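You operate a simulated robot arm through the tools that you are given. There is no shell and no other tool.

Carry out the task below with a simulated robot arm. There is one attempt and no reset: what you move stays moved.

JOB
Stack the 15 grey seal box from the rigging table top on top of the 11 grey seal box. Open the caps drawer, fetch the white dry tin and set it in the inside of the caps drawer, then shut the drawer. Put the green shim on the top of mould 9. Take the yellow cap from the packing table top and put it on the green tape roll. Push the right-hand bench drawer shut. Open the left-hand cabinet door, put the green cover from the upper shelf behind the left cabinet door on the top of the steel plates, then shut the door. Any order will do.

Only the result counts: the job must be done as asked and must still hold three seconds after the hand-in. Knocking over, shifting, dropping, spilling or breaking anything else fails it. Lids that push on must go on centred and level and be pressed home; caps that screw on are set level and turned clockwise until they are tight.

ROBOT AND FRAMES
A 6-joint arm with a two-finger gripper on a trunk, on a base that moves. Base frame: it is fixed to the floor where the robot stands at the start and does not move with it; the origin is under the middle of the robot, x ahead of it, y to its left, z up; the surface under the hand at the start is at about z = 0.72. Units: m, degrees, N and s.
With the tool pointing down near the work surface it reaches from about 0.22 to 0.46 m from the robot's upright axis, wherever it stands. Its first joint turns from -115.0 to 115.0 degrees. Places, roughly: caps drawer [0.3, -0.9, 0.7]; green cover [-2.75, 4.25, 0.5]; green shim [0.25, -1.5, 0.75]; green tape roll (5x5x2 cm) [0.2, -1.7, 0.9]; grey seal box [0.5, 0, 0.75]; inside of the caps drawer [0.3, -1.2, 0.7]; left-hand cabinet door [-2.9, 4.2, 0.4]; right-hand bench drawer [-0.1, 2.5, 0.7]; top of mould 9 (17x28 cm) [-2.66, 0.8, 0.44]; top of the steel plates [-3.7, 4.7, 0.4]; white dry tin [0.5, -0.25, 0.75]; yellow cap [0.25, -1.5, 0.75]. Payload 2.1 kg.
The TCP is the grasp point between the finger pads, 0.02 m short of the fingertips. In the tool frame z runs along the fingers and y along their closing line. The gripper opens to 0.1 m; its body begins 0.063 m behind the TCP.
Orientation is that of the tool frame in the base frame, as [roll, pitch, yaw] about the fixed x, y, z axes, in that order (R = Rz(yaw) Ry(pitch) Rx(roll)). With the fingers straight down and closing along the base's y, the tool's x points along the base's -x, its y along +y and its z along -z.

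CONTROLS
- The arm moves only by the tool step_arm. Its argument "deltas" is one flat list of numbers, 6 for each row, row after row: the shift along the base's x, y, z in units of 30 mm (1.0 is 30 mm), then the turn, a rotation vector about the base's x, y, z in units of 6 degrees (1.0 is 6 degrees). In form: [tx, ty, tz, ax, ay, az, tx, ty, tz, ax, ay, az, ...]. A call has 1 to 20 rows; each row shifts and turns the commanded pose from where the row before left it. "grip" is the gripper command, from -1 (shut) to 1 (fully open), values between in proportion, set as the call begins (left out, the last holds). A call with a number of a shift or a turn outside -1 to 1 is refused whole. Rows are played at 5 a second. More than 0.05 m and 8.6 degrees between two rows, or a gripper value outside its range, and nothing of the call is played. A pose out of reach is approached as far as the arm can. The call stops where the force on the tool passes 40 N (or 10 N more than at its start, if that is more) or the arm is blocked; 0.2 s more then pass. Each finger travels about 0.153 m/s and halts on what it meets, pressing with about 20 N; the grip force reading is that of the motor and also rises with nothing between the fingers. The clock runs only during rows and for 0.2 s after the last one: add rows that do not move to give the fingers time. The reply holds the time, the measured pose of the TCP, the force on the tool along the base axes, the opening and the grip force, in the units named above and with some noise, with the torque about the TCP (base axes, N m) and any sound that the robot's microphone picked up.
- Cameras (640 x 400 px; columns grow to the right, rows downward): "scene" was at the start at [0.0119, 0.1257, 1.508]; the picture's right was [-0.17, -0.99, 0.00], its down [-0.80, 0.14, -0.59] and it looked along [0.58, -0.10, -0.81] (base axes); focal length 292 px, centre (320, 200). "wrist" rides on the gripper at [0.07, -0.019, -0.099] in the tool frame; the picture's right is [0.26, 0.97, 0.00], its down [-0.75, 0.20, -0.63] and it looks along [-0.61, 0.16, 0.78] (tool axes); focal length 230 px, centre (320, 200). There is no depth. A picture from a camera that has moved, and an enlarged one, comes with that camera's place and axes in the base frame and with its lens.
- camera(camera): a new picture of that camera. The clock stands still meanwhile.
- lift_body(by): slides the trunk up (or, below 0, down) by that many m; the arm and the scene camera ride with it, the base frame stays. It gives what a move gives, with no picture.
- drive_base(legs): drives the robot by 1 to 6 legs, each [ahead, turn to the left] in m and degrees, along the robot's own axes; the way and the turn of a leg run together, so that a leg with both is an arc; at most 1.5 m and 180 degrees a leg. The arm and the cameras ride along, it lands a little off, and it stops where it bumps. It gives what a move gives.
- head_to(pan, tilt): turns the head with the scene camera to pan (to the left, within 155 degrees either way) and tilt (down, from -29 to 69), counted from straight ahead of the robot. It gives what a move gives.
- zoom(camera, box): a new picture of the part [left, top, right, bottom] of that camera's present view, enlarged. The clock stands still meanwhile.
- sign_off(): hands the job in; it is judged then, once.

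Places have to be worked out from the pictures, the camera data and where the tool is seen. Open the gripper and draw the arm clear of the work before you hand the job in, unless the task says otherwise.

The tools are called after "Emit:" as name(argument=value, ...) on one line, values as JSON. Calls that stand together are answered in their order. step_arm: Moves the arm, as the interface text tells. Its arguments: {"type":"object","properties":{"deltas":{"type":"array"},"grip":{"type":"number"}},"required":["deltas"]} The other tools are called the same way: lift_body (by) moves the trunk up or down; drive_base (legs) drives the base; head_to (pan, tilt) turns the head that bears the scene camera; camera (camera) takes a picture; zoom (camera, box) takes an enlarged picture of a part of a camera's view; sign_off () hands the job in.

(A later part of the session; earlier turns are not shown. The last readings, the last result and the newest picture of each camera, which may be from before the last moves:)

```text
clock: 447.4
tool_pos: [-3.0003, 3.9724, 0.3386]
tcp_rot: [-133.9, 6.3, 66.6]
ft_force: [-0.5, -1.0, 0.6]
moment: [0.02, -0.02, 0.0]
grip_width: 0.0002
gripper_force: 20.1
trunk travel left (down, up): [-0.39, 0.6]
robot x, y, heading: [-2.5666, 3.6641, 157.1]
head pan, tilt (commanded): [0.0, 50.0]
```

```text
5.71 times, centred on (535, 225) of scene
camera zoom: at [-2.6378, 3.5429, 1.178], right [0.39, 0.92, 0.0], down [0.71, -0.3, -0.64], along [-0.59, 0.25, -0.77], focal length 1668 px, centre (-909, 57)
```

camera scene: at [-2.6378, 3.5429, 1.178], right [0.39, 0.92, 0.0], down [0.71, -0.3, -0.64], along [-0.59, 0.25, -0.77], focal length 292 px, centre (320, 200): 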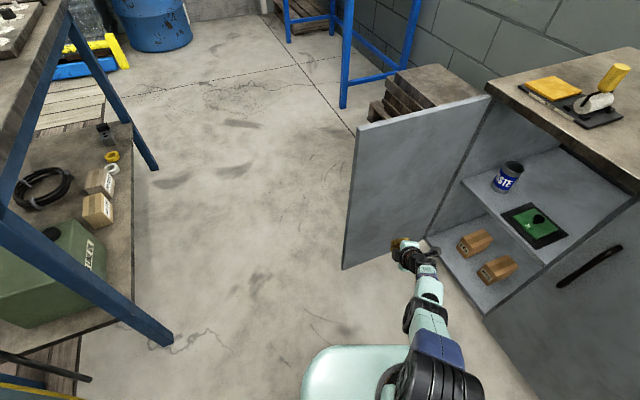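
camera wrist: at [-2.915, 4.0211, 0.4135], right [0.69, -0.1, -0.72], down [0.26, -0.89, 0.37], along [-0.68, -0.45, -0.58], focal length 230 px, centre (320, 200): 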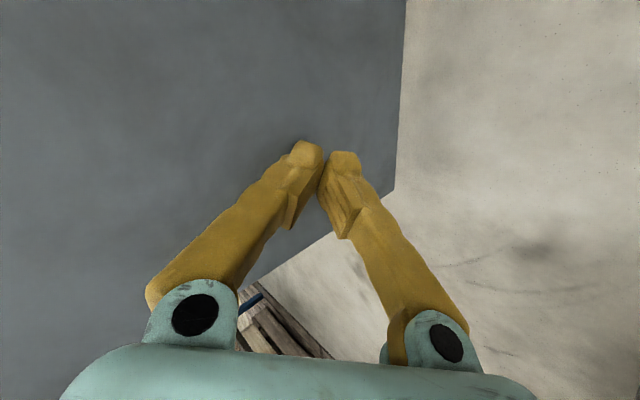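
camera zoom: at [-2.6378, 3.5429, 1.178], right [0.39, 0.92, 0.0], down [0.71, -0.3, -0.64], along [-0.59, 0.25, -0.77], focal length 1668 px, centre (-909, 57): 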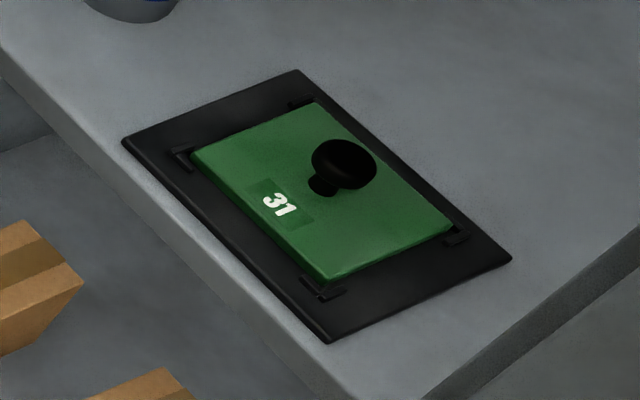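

The cover is a 9×9 cm green plate on a mat, centred ≈(-2.857,4.338), with a black ball knob (⌀3.3 cm, centre z≈0.485). First I swing the tool back out of the opening and away from the door.

Emit:
drive_base(legs=[[0, -36]])

Emit:
drive_base(legs=[[-0.1, 0]])

Emit:
lift_body(by=0.25)

Emit:
camera(camera="scene")

```text
clock: 449.6
tool_pos: [-2.7337, 4.1665, 0.338]
tcp_rot: [-133.9, 6.5, 30.5]
ft_force: [-0.4, -0.5, -0.3]
moment: [0.01, -0.02, 0.0]
grip_width: 0.0
gripper_force: 20.0
trunk travel left (down, up): [-0.39, 0.6]
robot x, y, heading: [-2.5689, 3.6638, 120.6]
head pan, tilt (commanded): [0.0, 50.0]
```

```text
clock: 450.7
tool_pos: [-2.6814, 4.0807, 0.3391]
tcp_rot: [-133.9, 6.3, 30.5]
ft_force: [-0.8, -1.3, -0.5]
moment: [-0.02, -0.03, 0.01]
grip_width: 0.0001
gripper_force: 19.7
trunk travel left (down, up): [-0.39, 0.6]
robot x, y, heading: [-2.516, 3.5739, 120.9]
head pan, tilt (commanded): [0.0, 50.0]
```

```text
clock: 453.3
tool_pos: [-2.6806, 4.0809, 0.5879]
tcp_rot: [-133.9, 6.4, 30.5]
ft_force: [-0.7, 0.4, -0.8]
moment: [0.02, -0.01, 0.0]
grip_width: 0.0
gripper_force: 20.2
trunk travel left (down, up): [-0.64, 0.35]
robot x, y, heading: [-2.5154, 3.578, 120.9]
head pan, tilt (commanded): [0.0, 50.0]
```

```text
taken
camera scene: at [-2.6444, 3.5209, 1.428], right [0.86, 0.51, 0.0], down [0.39, -0.66, -0.64], along [-0.33, 0.55, -0.77], focal length 292 px, centre (320, 200)
```

scene: 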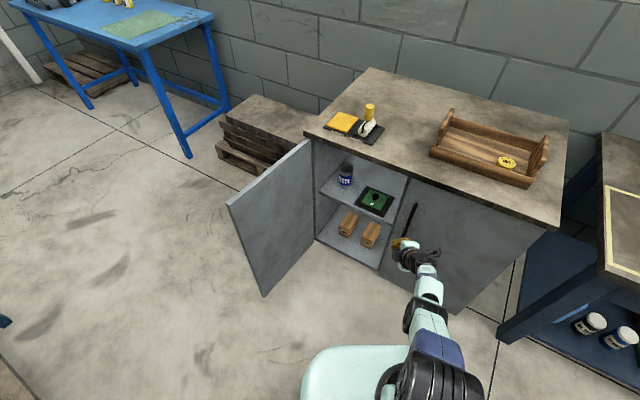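

The door stands open by itself. Now I roll the gripper back 90° about its axis while drawing it in a little.

Emit:
step_arm(deltas=[0.08, -0.134, 0, -0.433, 0.578, -0.692, 0.08, -0.134, 0, -0.433, 0.578, -0.692, 0.08, -0.134, 0, -0.433, 0.578, -0.692, 0.08, -0.134, 0, -0.433, 0.578, -0.692, 0.08, -0.134, 0, -0.433, 0.578, -0.692, 0.08, -0.134, 0, -0.433, 0.578, -0.692, 0.08, -0.134, 0, -0.433, 0.578, -0.692, 0.08, -0.134, 0, -0.433, 0.578, -0.692, 0.08, -0.134, 0, -0.433, 0.578, -0.692, 0.08, -0.134, 0, -0.433, 0.578, -0.692, 0.08, -0.134, 0, -0.433, 0.578, -0.692, 0.08, -0.134, 0, -0.433, 0.578, -0.692, 0.08, -0.134, 0, -0.433, 0.578, -0.692, 0.08, -0.134, 0, -0.433, 0.578, -0.692, 0.08, -0.134, 0, -0.433, 0.578, -0.692])

Emit:
camera(camera="scene")

Emit:
camera(camera="wrist")

```text
clock: 456.7
tool_pos: [-2.6756, 4.0803, 0.5886]
tcp_rot: [173.2, 49.3, -61.0]
ft_force: [0.1, -0.1, -0.9]
moment: [0.02, 0.01, 0.06]
grip_width: 0.0
gripper_force: 20.2
out of reach, approached as far as the arm can: row 1, 2, 3, 5, 7, 8, 9, 10, 12, 13, 15
trunk travel left (down, up): [-0.64, 0.35]
robot x, y, heading: [-2.5161, 3.5732, 120.9]
head pan, tilt (commanded): [0.0, 50.0]
stopped in row 15: the arm was blocked; the commanded pose is now the measured one
```

```text
taken
camera scene: at [-2.6445, 3.5209, 1.428], right [0.86, 0.51, 0.0], down [0.39, -0.66, -0.64], along [-0.33, 0.55, -0.77], focal length 292 px, centre (320, 200)
```

scene: 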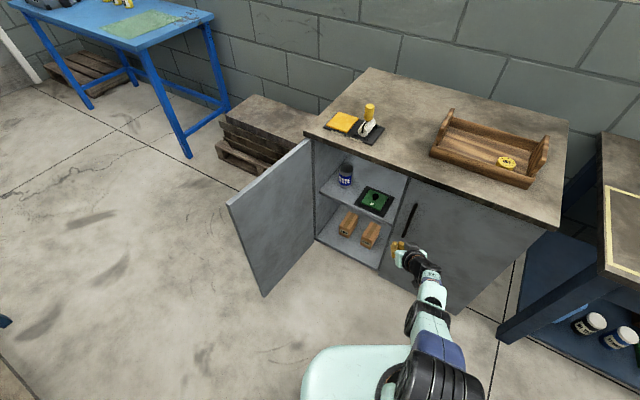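

```text
taken
camera wrist: at [-2.5925, 3.9909, 0.6008], right [-0.71, -0.69, -0.12], down [-0.11, -0.06, 0.99], along [-0.69, 0.72, -0.03], focal length 230 px, centre (320, 200)
```

wrist: 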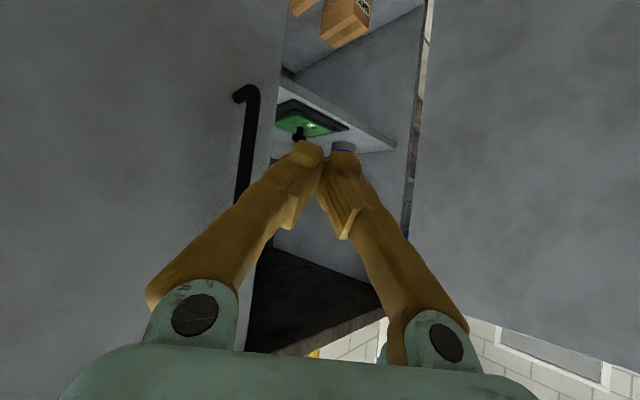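

Orientation is back. I zoom the wrist view to measure the knob and shelf heights accurately.

Emit:
zoom(camera="wrist", box=[240, 60, 400, 180])

Emit:
zoom(camera="scene", box=[330, 170, 430, 250])

```text
3.33 times, centred on (320, 120) of wrist
camera zoom: at [-2.5925, 3.9909, 0.6008], right [-0.71, -0.69, -0.12], down [-0.11, -0.06, 0.99], along [-0.69, 0.72, -0.03], focal length 767 px, centre (320, 467)
```

zoom: 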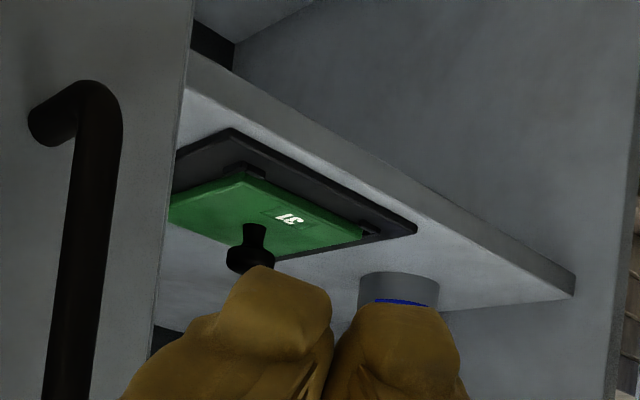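

```text
5.00 times, centred on (380, 210) of scene
camera zoom: at [-2.6445, 3.5209, 1.428], right [0.86, 0.51, 0.0], down [0.39, -0.66, -0.64], along [-0.33, 0.55, -0.77], focal length 1460 px, centre (20, 150)
```

zoom: 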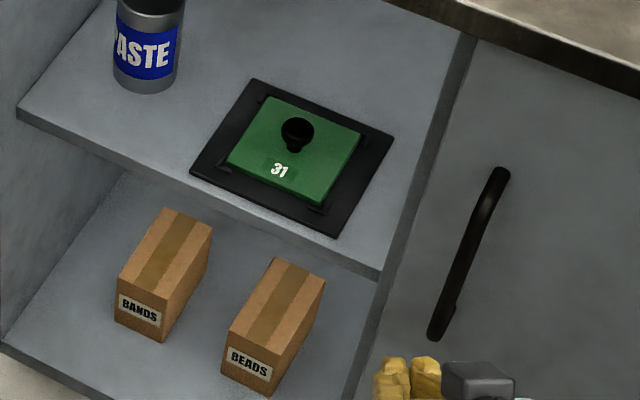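

Ball centre is ≈(-2.8615,4.352,0.470). A near-frontal approach is needed, so I reposition: turn right to heading 10°, back 0.28 m along the aisle, then turn left to heading ~103°.

Emit:
drive_base(legs=[[0, -110.9], [-0.28, 0], [0, 93.3]])

Emit:
camera(camera="wrist")

Emit:
camera(camera="scene")

```text
clock: 467.3
tool_pos: [-2.7841, 4.0641, 0.5895]
tcp_rot: [173.2, 49.2, -79.8]
ft_force: [0.1, 0.7, -0.8]
moment: [0.0, 0.01, 0.0]
grip_width: 0.0001
gripper_force: 19.6
trunk travel left (down, up): [-0.64, 0.35]
robot x, y, heading: [-2.7893, 3.5357, 102.2]
head pan, tilt (commanded): [0.0, 50.0]
```

```text
taken
camera wrist: at [-2.7333, 3.9525, 0.6013], right [-0.9, -0.42, -0.12], down [-0.12, -0.02, 0.99], along [-0.42, 0.91, -0.03], focal length 230 px, centre (320, 200)
```

wrist: 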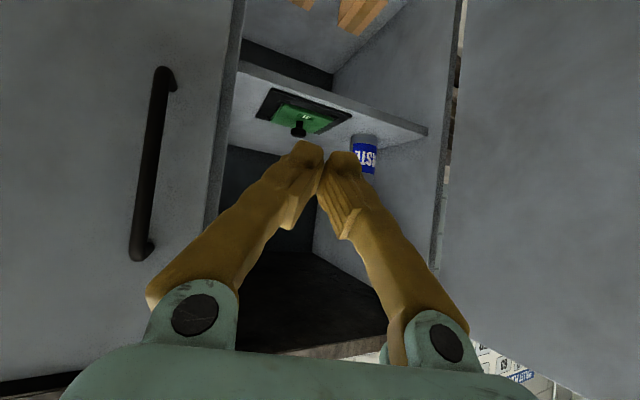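

```text
taken
camera scene: at [-2.9338, 3.5232, 1.428], right [0.98, 0.21, 0.0], down [0.16, -0.75, -0.64], along [-0.14, 0.63, -0.77], focal length 292 px, centre (320, 200)
```

scene: 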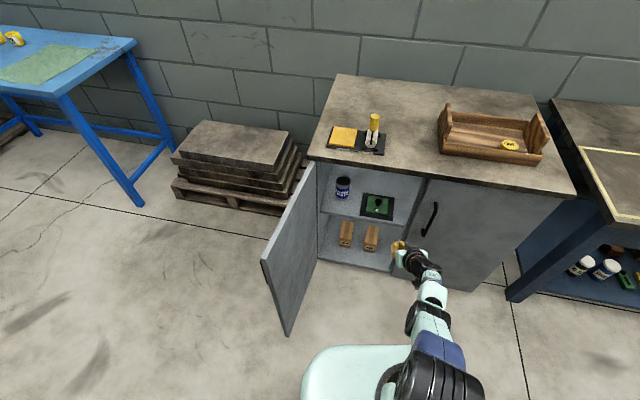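

I measure the knob from this pose with both cameras.

Emit:
zoom(camera="wrist", box=[240, 70, 400, 190])

Emit:
zoom(camera="scene", box=[320, 160, 440, 260])

```text
3.33 times, centred on (320, 130) of wrist
camera zoom: at [-2.7333, 3.9525, 0.6013], right [-0.9, -0.42, -0.12], down [-0.12, -0.02, 0.99], along [-0.42, 0.91, -0.03], focal length 767 px, centre (320, 433)
```

zoom: 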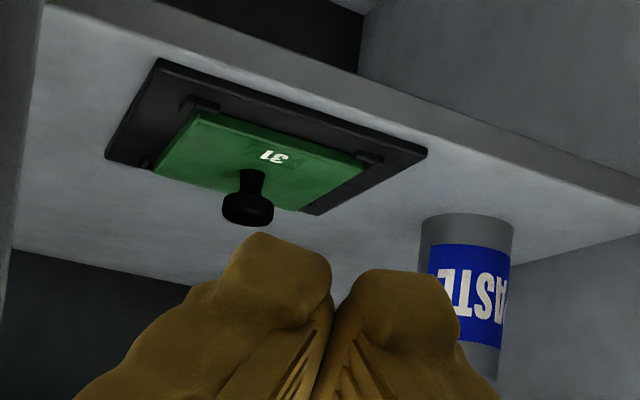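

```text
4.00 times, centred on (380, 210) of scene
camera zoom: at [-2.9338, 3.5232, 1.428], right [0.98, 0.21, 0.0], down [0.16, -0.75, -0.64], along [-0.14, 0.63, -0.77], focal length 1168 px, centre (80, 160)
```

zoom: 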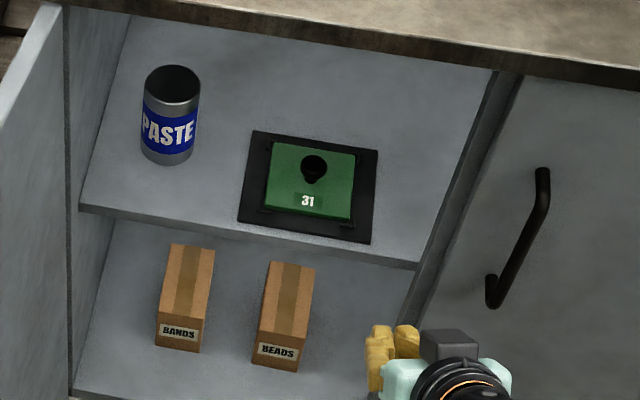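

Both views agree: ball centre (-2.858,4.349,0.471). I open the fingers to 6 cm, lower to z≈0.478, trim the heading and drive in partway.

Emit:
step_arm(deltas=[0, 0, 0, 0, 0, 0, 0, 0, 0, 0, 0, 0, 0, 0, 0, 0, 0, 0], grip=0.3)

Emit:
lift_body(by=-0.111)

Emit:
drive_base(legs=[[0, 0.8], [0.2, 0]])

Emit:
camera(camera="wrist")

Emit:
camera(camera="scene")

```text
clock: 468.1
tool_pos: [-2.7842, 4.0633, 0.5913]
tcp_rot: [173.3, 49.3, -79.6]
ft_force: [-0.3, -0.1, -0.7]
moment: [-0.01, 0.0, 0.01]
grip_width: 0.0647
gripper_force: 0.0
trunk travel left (down, up): [-0.64, 0.35]
robot x, y, heading: [-2.7961, 3.5326, 102.1]
head pan, tilt (commanded): [0.0, 50.0]
```

```text
clock: 469.5
tool_pos: [-2.7852, 4.0641, 0.4797]
tcp_rot: [173.2, 49.3, -79.7]
ft_force: [1.3, -0.8, -0.2]
moment: [0.0, 0.01, 0.01]
grip_width: 0.065
gripper_force: 0.1
trunk travel left (down, up): [-0.529, 0.461]
robot x, y, heading: [-2.7959, 3.5349, 102.4]
head pan, tilt (commanded): [0.0, 50.0]
```

```text
clock: 471.5
tool_pos: [-2.8375, 4.2613, 0.4794]
tcp_rot: [173.3, 49.3, -78.8]
ft_force: [-0.1, -0.3, 0.6]
moment: [0.02, 0.0, -0.01]
grip_width: 0.065
gripper_force: 0.1
trunk travel left (down, up): [-0.529, 0.461]
robot x, y, heading: [-2.8424, 3.7306, 103.2]
head pan, tilt (commanded): [0.0, 50.0]
```

```text
taken
camera wrist: at [-2.7857, 4.1507, 0.4904], right [-0.89, -0.44, -0.12], down [-0.12, -0.03, 0.99], along [-0.44, 0.9, -0.03], focal length 230 px, centre (320, 200)
```

wrist: 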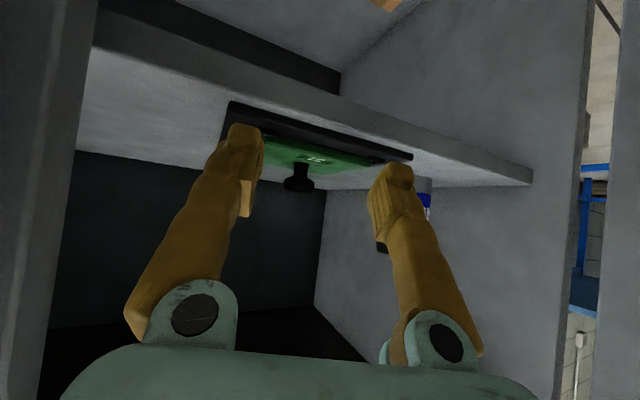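

```text
taken
camera scene: at [-2.9795, 3.7184, 1.317], right [0.97, 0.23, 0.0], down [0.17, -0.75, -0.64], along [-0.15, 0.63, -0.77], focal length 292 px, centre (320, 200)
```

scene: 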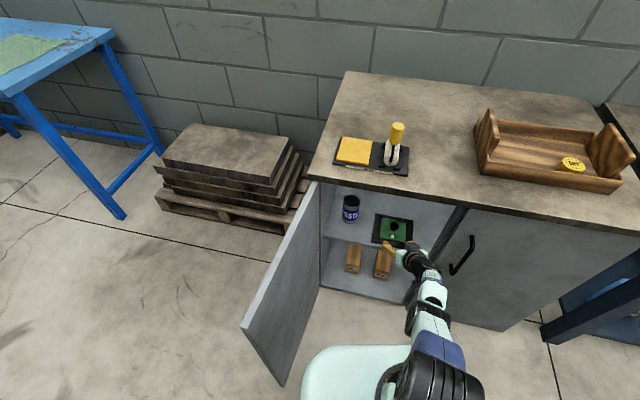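

The knob is right between the fingers' paths. I drive the last 8.8 cm and check before closing.

Emit:
drive_base(legs=[[0.088, 0]])

Emit:
camera(camera="wrist")

Emit:
zoom(camera="scene", box=[320, 180, 480, 300])

```text
clock: 472.6
tool_pos: [-2.8574, 4.3485, 0.4796]
tcp_rot: [173.2, 49.3, -78.8]
ft_force: [0.8, 0.5, 0.3]
moment: [-0.02, 0.02, 0.0]
grip_width: 0.0651
gripper_force: 0.0
trunk travel left (down, up): [-0.529, 0.461]
robot x, y, heading: [-2.8583, 3.818, 103.2]
head pan, tilt (commanded): [0.0, 50.0]
```

```text
taken
camera wrist: at [-2.8062, 4.2387, 0.4907], right [-0.89, -0.44, -0.12], down [-0.12, -0.03, 0.99], along [-0.44, 0.9, -0.03], focal length 230 px, centre (320, 200)
```

wrist: 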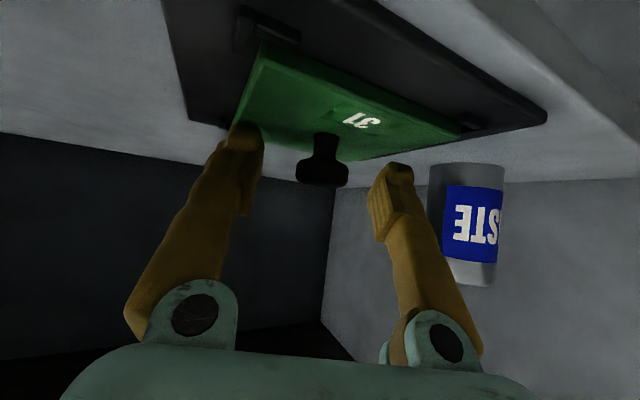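

```text
3.33 times, centred on (400, 240) of scene
camera zoom: at [-3.0, 3.8061, 1.317], right [0.97, 0.23, 0.0], down [0.17, -0.75, -0.64], along [-0.15, 0.63, -0.77], focal length 973 px, centre (53, 67)
```

zoom: 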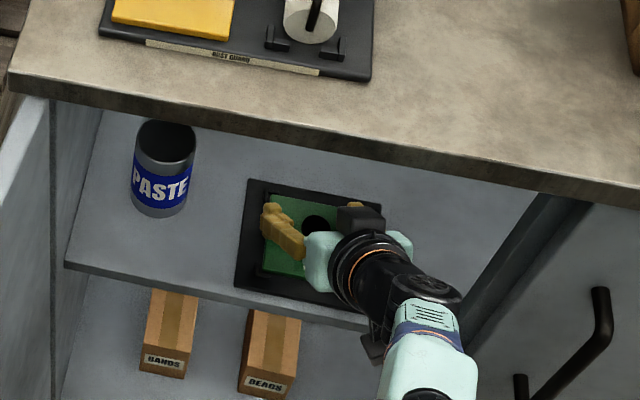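

The knob is centred, about 9 mm below the grasp point. I lower 6 mm and close on it.

Emit:
lift_body(by=-0.006)

Emit:
step_arm(deltas=[0, 0, 0, 0, 0, 0, 0, 0, 0, 0, 0, 0, 0, 0, 0, 0, 0, 0, 0, 0, 0, 0, 0, 0], grip=-1)

Emit:
camera(camera="wrist")

```text
clock: 473.1
tool_pos: [-2.8588, 4.3492, 0.4757]
tcp_rot: [173.4, 49.4, -78.6]
ft_force: [-1.1, 2.0, 7.7]
moment: [0.14, -0.23, 0.08]
grip_width: 0.0646
gripper_force: 0.1
trunk travel left (down, up): [-0.523, 0.467]
robot x, y, heading: [-2.8609, 3.8203, 103.3]
head pan, tilt (commanded): [0.0, 50.0]
```

```text
clock: 474.1
tool_pos: [-2.8603, 4.3487, 0.4744]
tcp_rot: [173.3, 49.4, -78.7]
ft_force: [0.7, -0.9, 1.3]
moment: [-0.03, 0.02, -0.02]
grip_width: 0.0207
gripper_force: 19.7
trunk travel left (down, up): [-0.523, 0.467]
robot x, y, heading: [-2.8636, 3.8229, 103.3]
head pan, tilt (commanded): [0.0, 50.0]
```

```text
taken
camera wrist: at [-2.8062, 4.2385, 0.4852], right [-0.89, -0.44, -0.12], down [-0.12, -0.03, 0.99], along [-0.44, 0.9, -0.03], focal length 230 px, centre (320, 200)
```

wrist: 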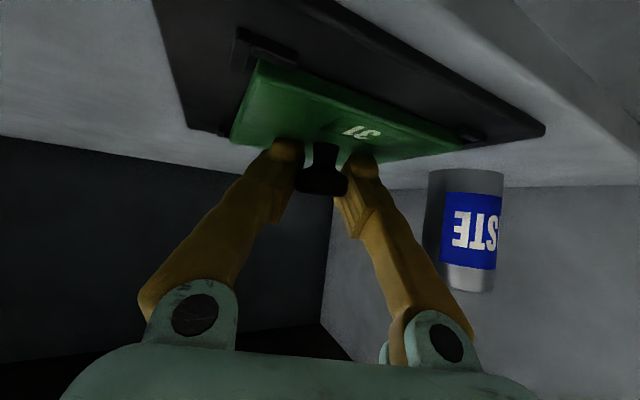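

The knob is gripped (2.1 cm). I lift 3 cm and check that the cover rises with it.

Emit:
lift_body(by=0.03)

Emit:
camera(camera="wrist")

Emit:
zoom(camera="scene", box=[320, 160, 480, 280])

```text
clock: 474.9
tool_pos: [-2.8591, 4.3487, 0.504]
tcp_rot: [173.3, 49.3, -78.7]
ft_force: [0.7, -0.4, -0.6]
moment: [-0.03, -0.02, 0.01]
grip_width: 0.0206
gripper_force: 20.0
trunk travel left (down, up): [-0.553, 0.437]
robot x, y, heading: [-2.8595, 3.8183, 103.2]
head pan, tilt (commanded): [0.0, 50.0]
```

```text
taken
camera wrist: at [-2.8064, 4.2385, 0.515], right [-0.89, -0.44, -0.12], down [-0.12, -0.03, 0.99], along [-0.44, 0.9, -0.03], focal length 230 px, centre (320, 200)
```

wrist: 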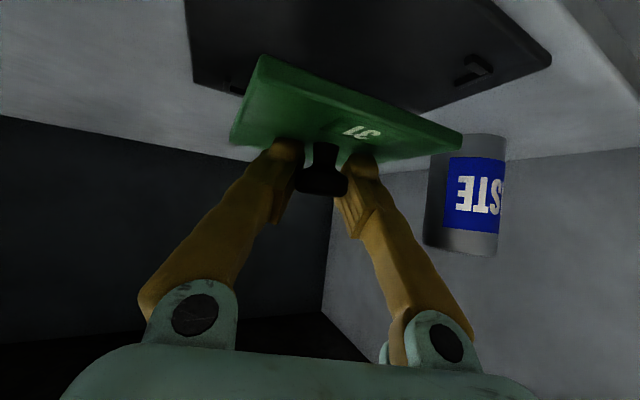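

```text
3.33 times, centred on (400, 220) of scene
camera zoom: at [-2.9998, 3.8055, 1.3411], right [0.97, 0.23, 0.0], down [0.17, -0.75, -0.64], along [-0.15, 0.63, -0.77], focal length 973 px, centre (53, 133)
```

zoom: 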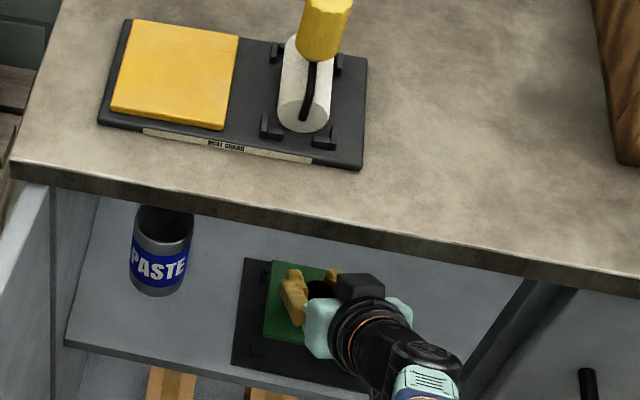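

The cover is up and level. I reverse straight out of the cabinet.

Emit:
drive_base(legs=[[-0.28, 0]])

Emit:
camera(camera="wrist")

Emit:
camera(camera="scene")

```text
clock: 476.8
tool_pos: [-2.7959, 4.0737, 0.5044]
tcp_rot: [173.3, 49.5, -78.5]
ft_force: [0.6, -0.4, -0.8]
moment: [0.01, 0.0, -0.01]
grip_width: 0.0204
gripper_force: 20.0
trunk travel left (down, up): [-0.553, 0.437]
robot x, y, heading: [-2.7926, 3.5438, 103.5]
head pan, tilt (commanded): [0.0, 50.0]
```

```text
taken
camera wrist: at [-2.743, 3.9645, 0.5153], right [-0.89, -0.44, -0.12], down [-0.12, -0.03, 0.99], along [-0.44, 0.9, -0.03], focal length 230 px, centre (320, 200)
```

wrist: 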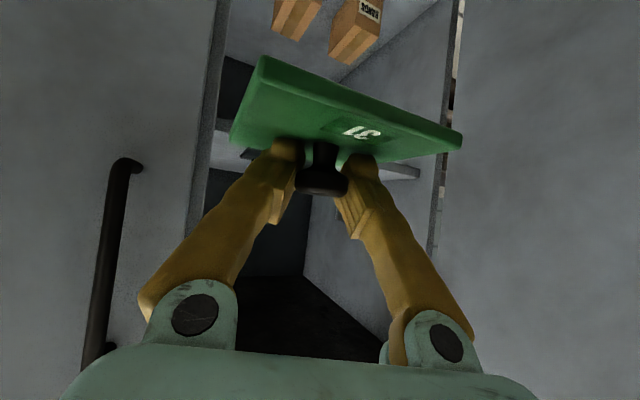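

```text
taken
camera scene: at [-2.935, 3.5302, 1.341], right [0.97, 0.23, 0.0], down [0.18, -0.75, -0.64], along [-0.15, 0.63, -0.77], focal length 292 px, centre (320, 200)
```

scene: 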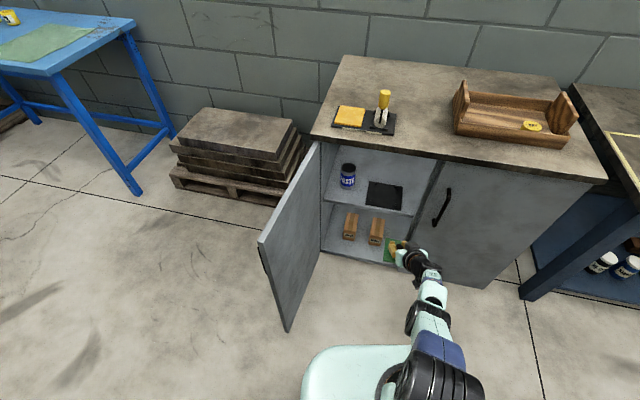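

The cover is clear of the cabinet. I turn right to face +x, reverse down the aisle to x≈-3.8, and turn to face the steel plates.

Emit:
drive_base(legs=[[0, -105.5]])

Emit:
head_to(pan=150, tilt=35)

Emit:
camera(camera="scene")

```text
clock: 481.7
tool_pos: [-2.2884, 3.3902, 0.5041]
tcp_rot: [173.3, 49.3, 174.4]
ft_force: [0.0, 0.3, -0.5]
moment: [0.01, -0.01, -0.03]
grip_width: 0.0205
gripper_force: 20.0
trunk travel left (down, up): [-0.553, 0.437]
robot x, y, heading: [-2.7961, 3.5442, -3.9]
head pan, tilt (commanded): [0.0, 50.0]
```

```text
clock: 484.1
tool_pos: [-2.2886, 3.391, 0.5044]
tcp_rot: [173.3, 49.3, 174.5]
ft_force: [0.0, 0.3, 0.3]
moment: [0.0, -0.02, 0.0]
grip_width: 0.0205
gripper_force: 20.4
trunk travel left (down, up): [-0.553, 0.437]
robot x, y, heading: [-2.7946, 3.5468, -3.9]
head pan, tilt (commanded): [150.0, 35.0]
```

```text
taken
camera scene: at [-2.9188, 3.7388, 1.3628], right [0.56, 0.83, 0.0], down [0.48, -0.32, -0.82], along [-0.68, 0.46, -0.57], focal length 292 px, centre (320, 200)
```

scene: 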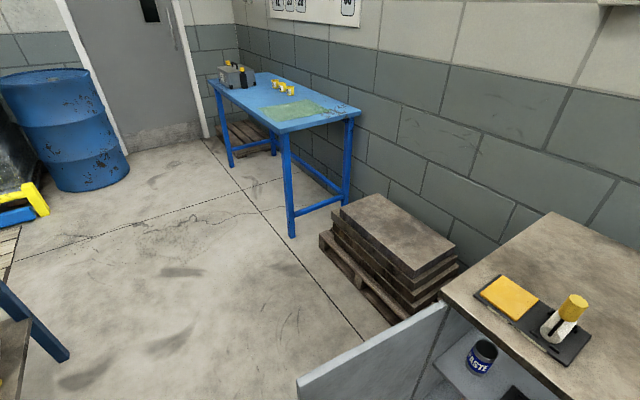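

The route is clear. I reverse 1.0 m and turn to face +y.

Emit:
drive_base(legs=[[-1.0, 0], [0, 94]])

Emit:
head_to(pan=0, tilt=45)

Emit:
camera(camera="scene")

Emit:
camera(camera="wrist")

```text
clock: 493.2
tool_pos: [-3.6742, 4.1264, 0.5053]
tcp_rot: [173.3, 49.4, -92.6]
ft_force: [-0.2, 0.6, -0.7]
moment: [0.02, 0.0, 0.0]
grip_width: 0.0208
gripper_force: 19.8
trunk travel left (down, up): [-0.553, 0.437]
robot x, y, heading: [-3.8018, 3.6106, 89.3]
head pan, tilt (commanded): [150.0, 35.0]
```

```text
clock: 495.6
tool_pos: [-3.6736, 4.1267, 0.5044]
tcp_rot: [173.3, 49.3, -92.5]
ft_force: [0.0, 0.1, -0.6]
moment: [-0.03, 0.0, -0.02]
grip_width: 0.0206
gripper_force: 20.0
trunk travel left (down, up): [-0.553, 0.437]
robot x, y, heading: [-3.8012, 3.6127, 89.2]
head pan, tilt (commanded): [0.0, 45.0]
```

```text
taken
camera scene: at [-3.9402, 3.6363, 1.3479], right [1.0, -0.01, 0.0], down [-0.01, -0.71, -0.71], along [0.01, 0.71, -0.71], focal length 292 px, centre (320, 200)
```

scene: 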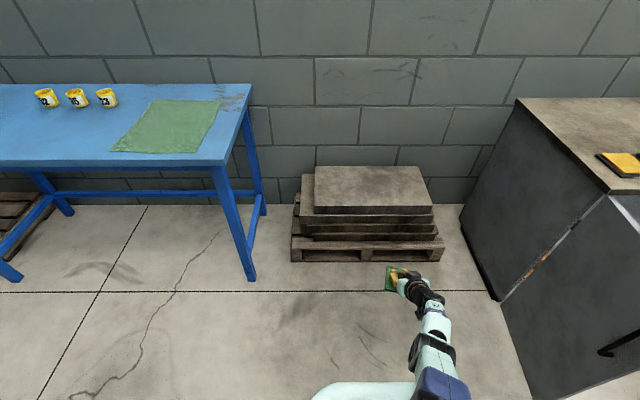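

```text
taken
camera wrist: at [-3.6485, 4.0068, 0.5153], right [-0.97, -0.21, -0.12], down [-0.13, 0.0, 0.99], along [-0.21, 0.98, -0.03], focal length 230 px, centre (320, 200)
```

wrist: 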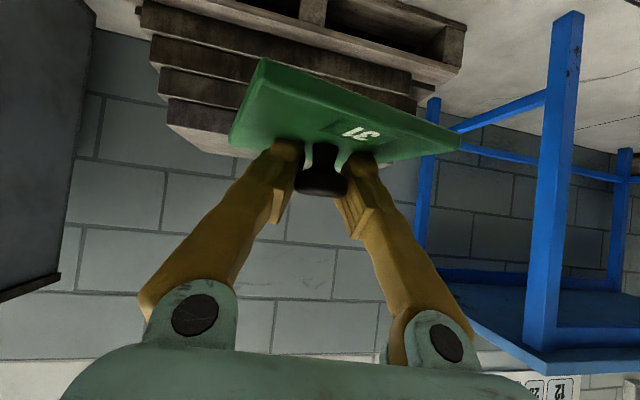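

The top plate spans about x -3.95…-3.42, y 4.52…4.82 at z≈0.39. I drive forward 0.49 m to bring the cover over it.

Emit:
drive_base(legs=[[0.5, 0]])

Emit:
camera(camera="wrist")

Emit:
camera(camera="scene")

```text
clock: 498.5
tool_pos: [-3.6605, 4.6211, 0.5045]
tcp_rot: [173.4, 49.4, -92.9]
ft_force: [0.8, 0.2, -0.7]
moment: [-0.01, 0.04, 0.01]
grip_width: 0.0206
gripper_force: 19.8
trunk travel left (down, up): [-0.553, 0.437]
robot x, y, heading: [-3.7891, 4.1082, 88.7]
head pan, tilt (commanded): [0.0, 45.0]
```

```text
taken
camera wrist: at [-3.6368, 4.5024, 0.5151], right [-0.97, -0.2, -0.12], down [-0.13, 0.0, 0.99], along [-0.2, 0.98, -0.03], focal length 230 px, centre (320, 200)
```

wrist: 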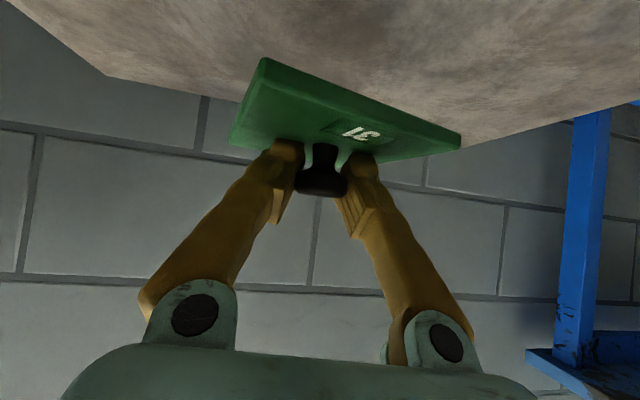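

```text
taken
camera scene: at [-3.9319, 4.135, 1.3479], right [1.0, -0.02, 0.0], down [-0.01, -0.71, -0.71], along [0.01, 0.71, -0.71], focal length 292 px, centre (320, 200)
```

scene: 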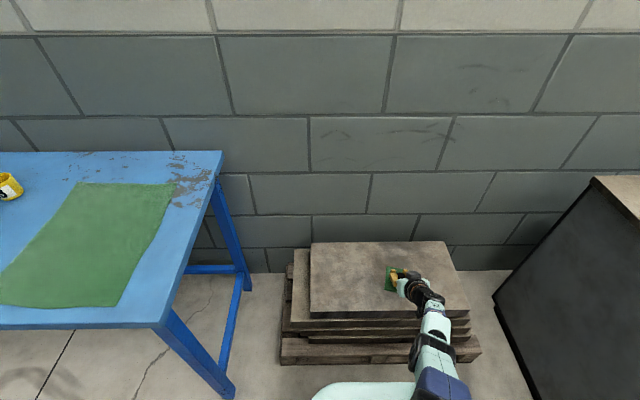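

The cover is over the top plate. I lower it with the trunk, gently near contact.

Emit:
lift_body(by=-0.06)

Emit:
zoom(camera="wrist", box=[180, 20, 500, 220])

Emit:
lift_body(by=-0.01)

```text
clock: 499.5
tool_pos: [-3.66, 4.6222, 0.4452]
tcp_rot: [173.2, 49.3, -92.9]
ft_force: [0.1, -0.7, -0.7]
moment: [-0.04, 0.0, 0.02]
grip_width: 0.0202
gripper_force: 20.2
trunk travel left (down, up): [-0.493, 0.497]
robot x, y, heading: [-3.7906, 4.1098, 88.8]
head pan, tilt (commanded): [0.0, 45.0]
```

```text
2.00 times, centred on (340, 120) of wrist
camera zoom: at [-3.6367, 4.5023, 0.4554], right [-0.97, -0.2, -0.12], down [-0.13, 0.0, 0.99], along [-0.2, 0.98, -0.03], focal length 460 px, centre (280, 360)
```

zoom: 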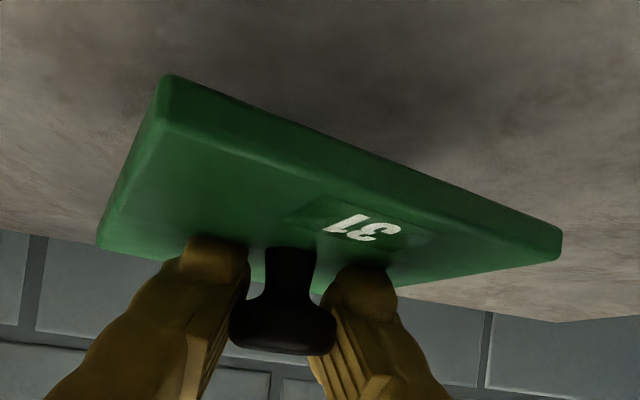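

```text
clock: 500.1
tool_pos: [-3.66, 4.6217, 0.4351]
tcp_rot: [173.2, 49.4, -93.0]
ft_force: [-1.4, 0.2, -1.8]
moment: [0.0, 0.0, 0.02]
grip_width: 0.0208
gripper_force: 20.0
trunk travel left (down, up): [-0.483, 0.507]
robot x, y, heading: [-3.7899, 4.1104, 88.8]
head pan, tilt (commanded): [0.0, 45.0]
```

Still free at TCP 0.435; I continue in 4–5 mm steps.

Emit:
lift_body(by=-0.005)

Emit:
lift_body(by=-0.004)

Emit:
lift_body(by=-0.004)

Emit:
zoom(camera="wrist", box=[180, 20, 500, 220])

```text
clock: 500.6
tool_pos: [-3.6609, 4.6215, 0.4285]
tcp_rot: [173.2, 49.3, -93.0]
ft_force: [0.3, -0.3, -2.7]
moment: [-0.02, 0.01, -0.01]
grip_width: 0.0205
gripper_force: 20.3
trunk travel left (down, up): [-0.478, 0.512]
robot x, y, heading: [-3.7908, 4.1076, 88.7]
head pan, tilt (commanded): [0.0, 45.0]
```

```text
clock: 501.2
tool_pos: [-3.6604, 4.6223, 0.4246]
tcp_rot: [173.4, 49.4, -92.9]
ft_force: [-0.4, 0.5, -1.5]
moment: [0.01, 0.02, -0.01]
grip_width: 0.0205
gripper_force: 19.7
trunk travel left (down, up): [-0.474, 0.516]
robot x, y, heading: [-3.7884, 4.1082, 88.9]
head pan, tilt (commanded): [0.0, 45.0]
```

```text
clock: 501.7
tool_pos: [-3.6601, 4.6213, 0.4222]
tcp_rot: [173.3, 49.4, -93.0]
ft_force: [-0.4, 0.1, -0.3]
moment: [0.04, 0.01, 0.0]
grip_width: 0.0205
gripper_force: 20.4
trunk travel left (down, up): [-0.47, 0.52]
robot x, y, heading: [-3.7911, 4.1024, 88.9]
head pan, tilt (commanded): [0.0, 45.0]
```

```text
2.00 times, centred on (340, 120) of wrist
camera zoom: at [-3.6368, 4.5022, 0.4323], right [-0.97, -0.2, -0.12], down [-0.13, 0.0, 0.99], along [-0.2, 0.98, -0.03], focal length 460 px, centre (280, 360)
```

zoom: 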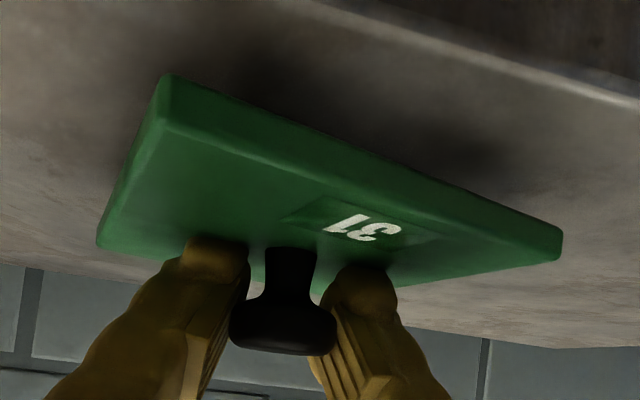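

Shadow closing in; a few millimetres remain. I continue.

Emit:
lift_body(by=-0.004)

Emit:
lift_body(by=-0.004)

Emit:
lift_body(by=-0.003)

Emit:
zoom(camera="wrist", box=[180, 20, 500, 220])

```text
clock: 502.2
tool_pos: [-3.66, 4.6221, 0.4173]
tcp_rot: [173.3, 49.3, -93.0]
ft_force: [0.2, -1.1, -1.5]
moment: [0.0, -0.02, -0.01]
grip_width: 0.0206
gripper_force: 19.7
trunk travel left (down, up): [-0.466, 0.524]
robot x, y, heading: [-3.7924, 4.1104, 88.6]
head pan, tilt (commanded): [0.0, 45.0]
```

```text
clock: 502.8
tool_pos: [-3.6594, 4.621, 0.4134]
tcp_rot: [173.3, 49.4, -93.1]
ft_force: [-0.7, -0.2, -1.0]
moment: [0.03, 0.0, -0.04]
grip_width: 0.0204
gripper_force: 19.6
trunk travel left (down, up): [-0.462, 0.528]
robot x, y, heading: [-3.7921, 4.1099, 88.9]
head pan, tilt (commanded): [0.0, 45.0]
```

```text
clock: 503.3
tool_pos: [-3.6595, 4.6223, 0.4105]
tcp_rot: [173.4, 49.4, -93.0]
ft_force: [0.6, -0.2, -0.8]
moment: [0.03, 0.01, 0.04]
grip_width: 0.0205
gripper_force: 19.7
trunk travel left (down, up): [-0.459, 0.531]
robot x, y, heading: [-3.791, 4.1081, 88.6]
head pan, tilt (commanded): [0.0, 45.0]
```

```text
2.00 times, centred on (340, 120) of wrist
camera zoom: at [-3.6368, 4.5023, 0.4213], right [-0.97, -0.2, -0.12], down [-0.13, 0.0, 0.99], along [-0.2, 0.98, -0.03], focal length 460 px, centre (280, 360)
```

zoom: 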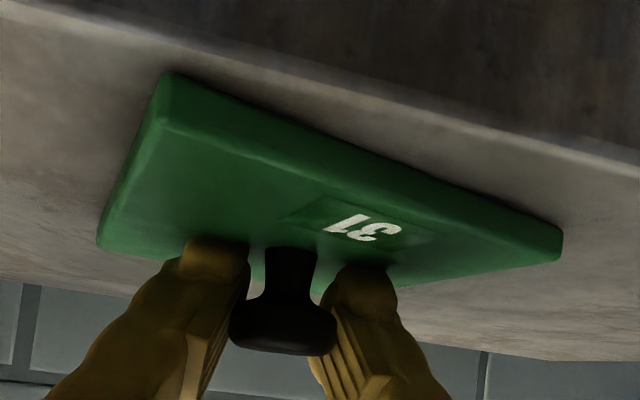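

Close but no contact yet; I keep lowering in small steps.

Emit:
lift_body(by=-0.004)

Emit:
lift_body(by=-0.003)

Emit:
lift_body(by=-0.003)

```text
clock: 503.8
tool_pos: [-3.6597, 4.6227, 0.4093]
tcp_rot: [173.4, 49.7, -92.9]
ft_force: [-0.4, 3.0, 16.5]
moment: [0.01, -0.07, 0.01]
grip_width: 0.0204
gripper_force: 19.9
trunk travel left (down, up): [-0.455, 0.535]
robot x, y, heading: [-3.7937, 4.1085, 88.7]
head pan, tilt (commanded): [0.0, 45.0]
```

```text
clock: 504.3
tool_pos: [-3.6604, 4.6214, 0.4092]
tcp_rot: [173.6, 49.9, -92.9]
ft_force: [-0.2, 5.0, 33.4]
moment: [0.13, -0.23, -0.03]
grip_width: 0.0201
gripper_force: 20.0
trunk travel left (down, up): [-0.452, 0.538]
robot x, y, heading: [-3.7919, 4.1092, 89.0]
head pan, tilt (commanded): [0.0, 45.0]
```

```text
clock: 504.8
tool_pos: [-3.658, 4.6253, 0.4084]
tcp_rot: [173.8, 50.5, -92.6]
ft_force: [0.0, 1.8, 20.2]
moment: [-0.15, -0.3, 0.11]
grip_width: 0.02
gripper_force: 19.5
trunk travel left (down, up): [-0.45, 0.54]
robot x, y, heading: [-3.7925, 4.1119, 88.8]
head pan, tilt (commanded): [0.0, 45.0]
stopped: the force on the tool passed its limit at 46 N (the readings are from after the stop); the commanded pose is now the measured one
```

The cover rests on the plates (contact at TCP 0.409). I relieve the pressure by 4 mm and open the fingers.

Emit:
lift_body(by=0.004)

Emit:
step_arm(deltas=[0, 0, 0, 0, 0, 0, 0, 0, 0, 0, 0, 0, 0, 0, 0, 0, 0, 0], grip=0.4)

Emit:
camera(camera="wrist")

```text
clock: 505.3
tool_pos: [-3.6584, 4.624, 0.4104]
tcp_rot: [173.6, 49.9, -92.8]
ft_force: [0.5, 3.6, 8.6]
moment: [0.49, -0.37, 0.06]
grip_width: 0.0203
gripper_force: 20.2
trunk travel left (down, up): [-0.454, 0.536]
robot x, y, heading: [-3.791, 4.1096, 89.1]
head pan, tilt (commanded): [0.0, 45.0]
```

```text
clock: 506.1
tool_pos: [-3.6606, 4.6246, 0.4105]
tcp_rot: [173.7, 50.1, -92.6]
ft_force: [-6.7, 2.0, 20.3]
moment: [0.16, -0.6, 0.19]
grip_width: 0.0648
gripper_force: 0.1
trunk travel left (down, up): [-0.454, 0.536]
robot x, y, heading: [-3.7915, 4.1083, 88.7]
head pan, tilt (commanded): [0.0, 45.0]
```

```text
taken
camera wrist: at [-3.6364, 4.504, 0.4208], right [-0.97, -0.2, -0.13], down [-0.13, -0.01, 0.99], along [-0.2, 0.98, -0.02], focal length 230 px, centre (320, 200)
```

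wrist: 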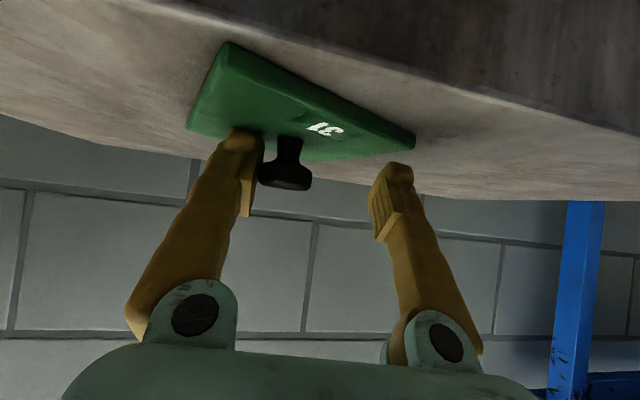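

A fingertip still presses on the cover plate. I raise 8 mm to free it, then withdraw.

Emit:
lift_body(by=0.008)

Emit:
camera(camera="wrist")

Emit:
camera(camera="scene")

```text
clock: 506.6
tool_pos: [-3.6601, 4.6227, 0.4152]
tcp_rot: [173.5, 49.8, -93.0]
ft_force: [0.0, -0.1, -0.4]
moment: [0.0, -0.02, -0.02]
grip_width: 0.0699
gripper_force: 0.1
trunk travel left (down, up): [-0.462, 0.528]
robot x, y, heading: [-3.7925, 4.1106, 88.5]
head pan, tilt (commanded): [0.0, 45.0]
```

```text
taken
camera wrist: at [-3.6361, 4.5037, 0.4257], right [-0.97, -0.2, -0.13], down [-0.13, 0.0, 0.99], along [-0.2, 0.98, -0.02], focal length 230 px, centre (320, 200)
```

wrist: 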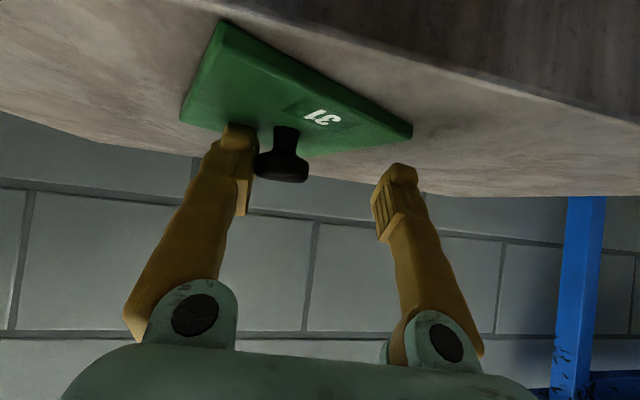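

```text
taken
camera scene: at [-3.9322, 4.1344, 1.2568], right [1.0, -0.02, 0.0], down [-0.02, -0.71, -0.71], along [0.02, 0.71, -0.71], focal length 292 px, centre (320, 200)
```

scene: 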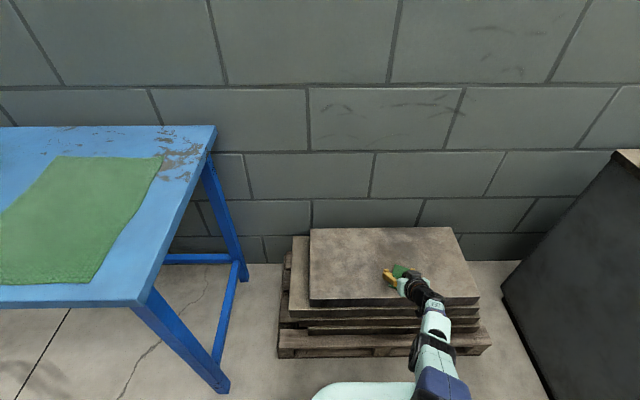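

The cover sits on the plates; the knob is close to the +x finger. I open fully to clear it, then back straight out.

Emit:
step_arm(deltas=[0, 0, 0, 0, 0, 0, 0, 0, 0, 0, 0, 0, 0, 0, 0, 0, 0, 0], grip=1)

Emit:
camera(camera="wrist")

Emit:
drive_base(legs=[[-0.2, 0]])

Emit:
camera(camera="wrist")

Emit:
camera(camera="scene")

```text
clock: 507.4
tool_pos: [-3.6595, 4.6248, 0.4163]
tcp_rot: [173.4, 49.7, -92.9]
ft_force: [0.3, -0.3, -0.1]
moment: [0.01, 0.02, -0.02]
grip_width: 0.1
gripper_force: 0.0
trunk travel left (down, up): [-0.462, 0.528]
robot x, y, heading: [-3.7924, 4.1103, 88.8]
head pan, tilt (commanded): [0.0, 45.0]
```

```text
taken
camera wrist: at [-3.636, 4.5045, 0.4266], right [-0.97, -0.2, -0.13], down [-0.13, 0.0, 0.99], along [-0.2, 0.98, -0.02], focal length 230 px, centre (320, 200)
```

wrist: 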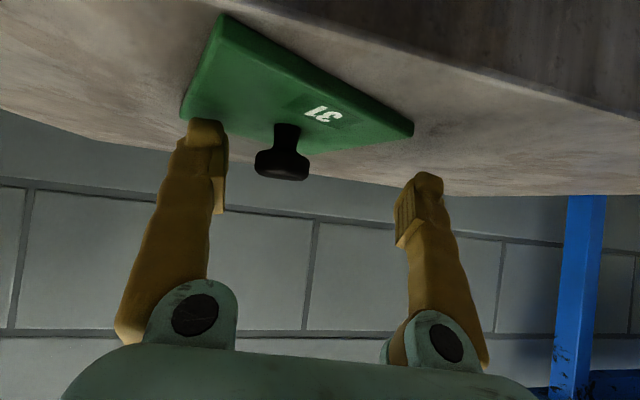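

```text
clock: 509.1
tool_pos: [-3.6628, 4.4208, 0.4179]
tcp_rot: [173.5, 49.9, -93.0]
ft_force: [-0.7, 0.6, 0.3]
moment: [-0.01, 0.01, -0.03]
grip_width: 0.0998
gripper_force: 0.1
trunk travel left (down, up): [-0.462, 0.528]
robot x, y, heading: [-3.7963, 3.9034, 88.8]
head pan, tilt (commanded): [0.0, 45.0]
```

```text
taken
camera wrist: at [-3.6397, 4.302, 0.4269], right [-0.97, -0.2, -0.13], down [-0.13, -0.01, 0.99], along [-0.2, 0.98, -0.02], focal length 230 px, centre (320, 200)
```

wrist: 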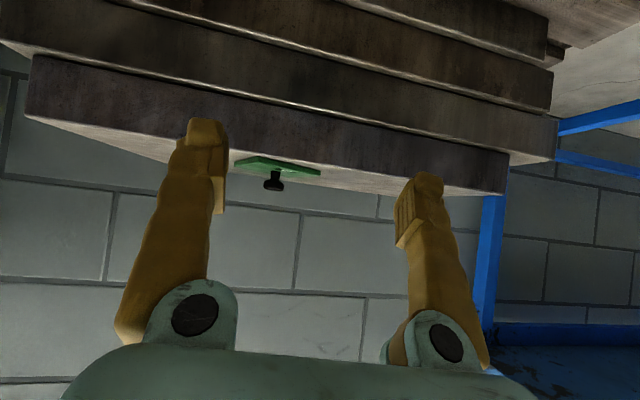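

```text
taken
camera scene: at [-3.9363, 3.9318, 1.257], right [1.0, -0.02, 0.0], down [-0.02, -0.71, -0.71], along [0.02, 0.71, -0.71], focal length 292 px, centre (320, 200)
```

scene: 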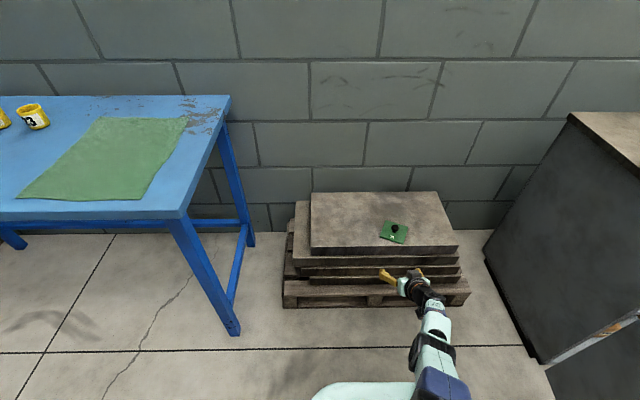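

The cover lies flat on the steel plates. Now to shut the door: from this side I can push its outer face toward +x. I close the gripper, lower it below the handle, back up a little and turn right to heading 25°.

Emit:
step_arm(deltas=[0, 0, 0, 0, 0, 0, 0, 0, 0, 0, 0, 0, 0, 0, 0, 0, 0, 0], grip=-1)

Emit:
drive_base(legs=[[-0.12, 0], [0, -63.8]])

Emit:
lift_body(by=-0.07)

Emit:
camera(camera="scene")

Emit:
camera(camera="wrist")

```text
clock: 509.9
tool_pos: [-3.6633, 4.4223, 0.4157]
tcp_rot: [173.6, 49.8, -92.9]
ft_force: [0.7, -0.4, -0.3]
moment: [0.02, 0.02, -0.01]
grip_width: 0.0003
gripper_force: 19.5
trunk travel left (down, up): [-0.462, 0.528]
robot x, y, heading: [-3.7974, 3.9045, 88.6]
head pan, tilt (commanded): [0.0, 45.0]
```

```text
clock: 513.9
tool_pos: [-3.2792, 3.8959, 0.416]
tcp_rot: [173.5, 49.8, -156.4]
ft_force: [-0.3, -0.2, 0.0]
moment: [-0.01, 0.02, -0.02]
grip_width: 0.0
gripper_force: 19.8
trunk travel left (down, up): [-0.462, 0.528]
robot x, y, heading: [-3.7987, 3.7853, 25.1]
head pan, tilt (commanded): [0.0, 45.0]
```

```text
clock: 515.0
tool_pos: [-3.2777, 3.8971, 0.3468]
tcp_rot: [173.5, 49.7, -156.4]
ft_force: [0.5, 0.2, 0.1]
moment: [0.01, 0.0, 0.0]
grip_width: 0.0
gripper_force: 19.4
trunk travel left (down, up): [-0.392, 0.598]
robot x, y, heading: [-3.7958, 3.7857, 25.3]
head pan, tilt (commanded): [0.0, 45.0]
```

```text
taken
camera scene: at [-3.8398, 3.9233, 1.187], right [0.43, -0.9, 0.0], down [-0.64, -0.3, -0.71], along [0.64, 0.3, -0.71], focal length 292 px, centre (320, 200)
```

scene: 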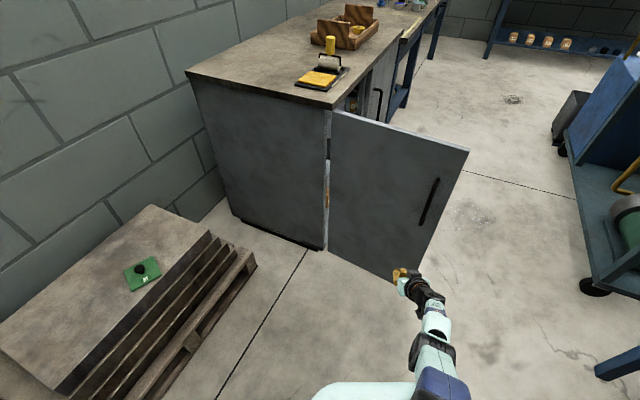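

```text
taken
camera wrist: at [-3.3753, 3.8219, 0.3567], right [-0.61, 0.78, -0.13], down [-0.06, 0.11, 0.99], along [0.79, 0.62, -0.02], focal length 230 px, centre (320, 200)
```

wrist: 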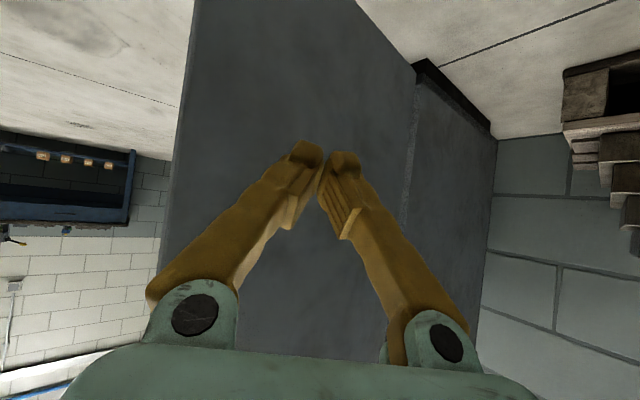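

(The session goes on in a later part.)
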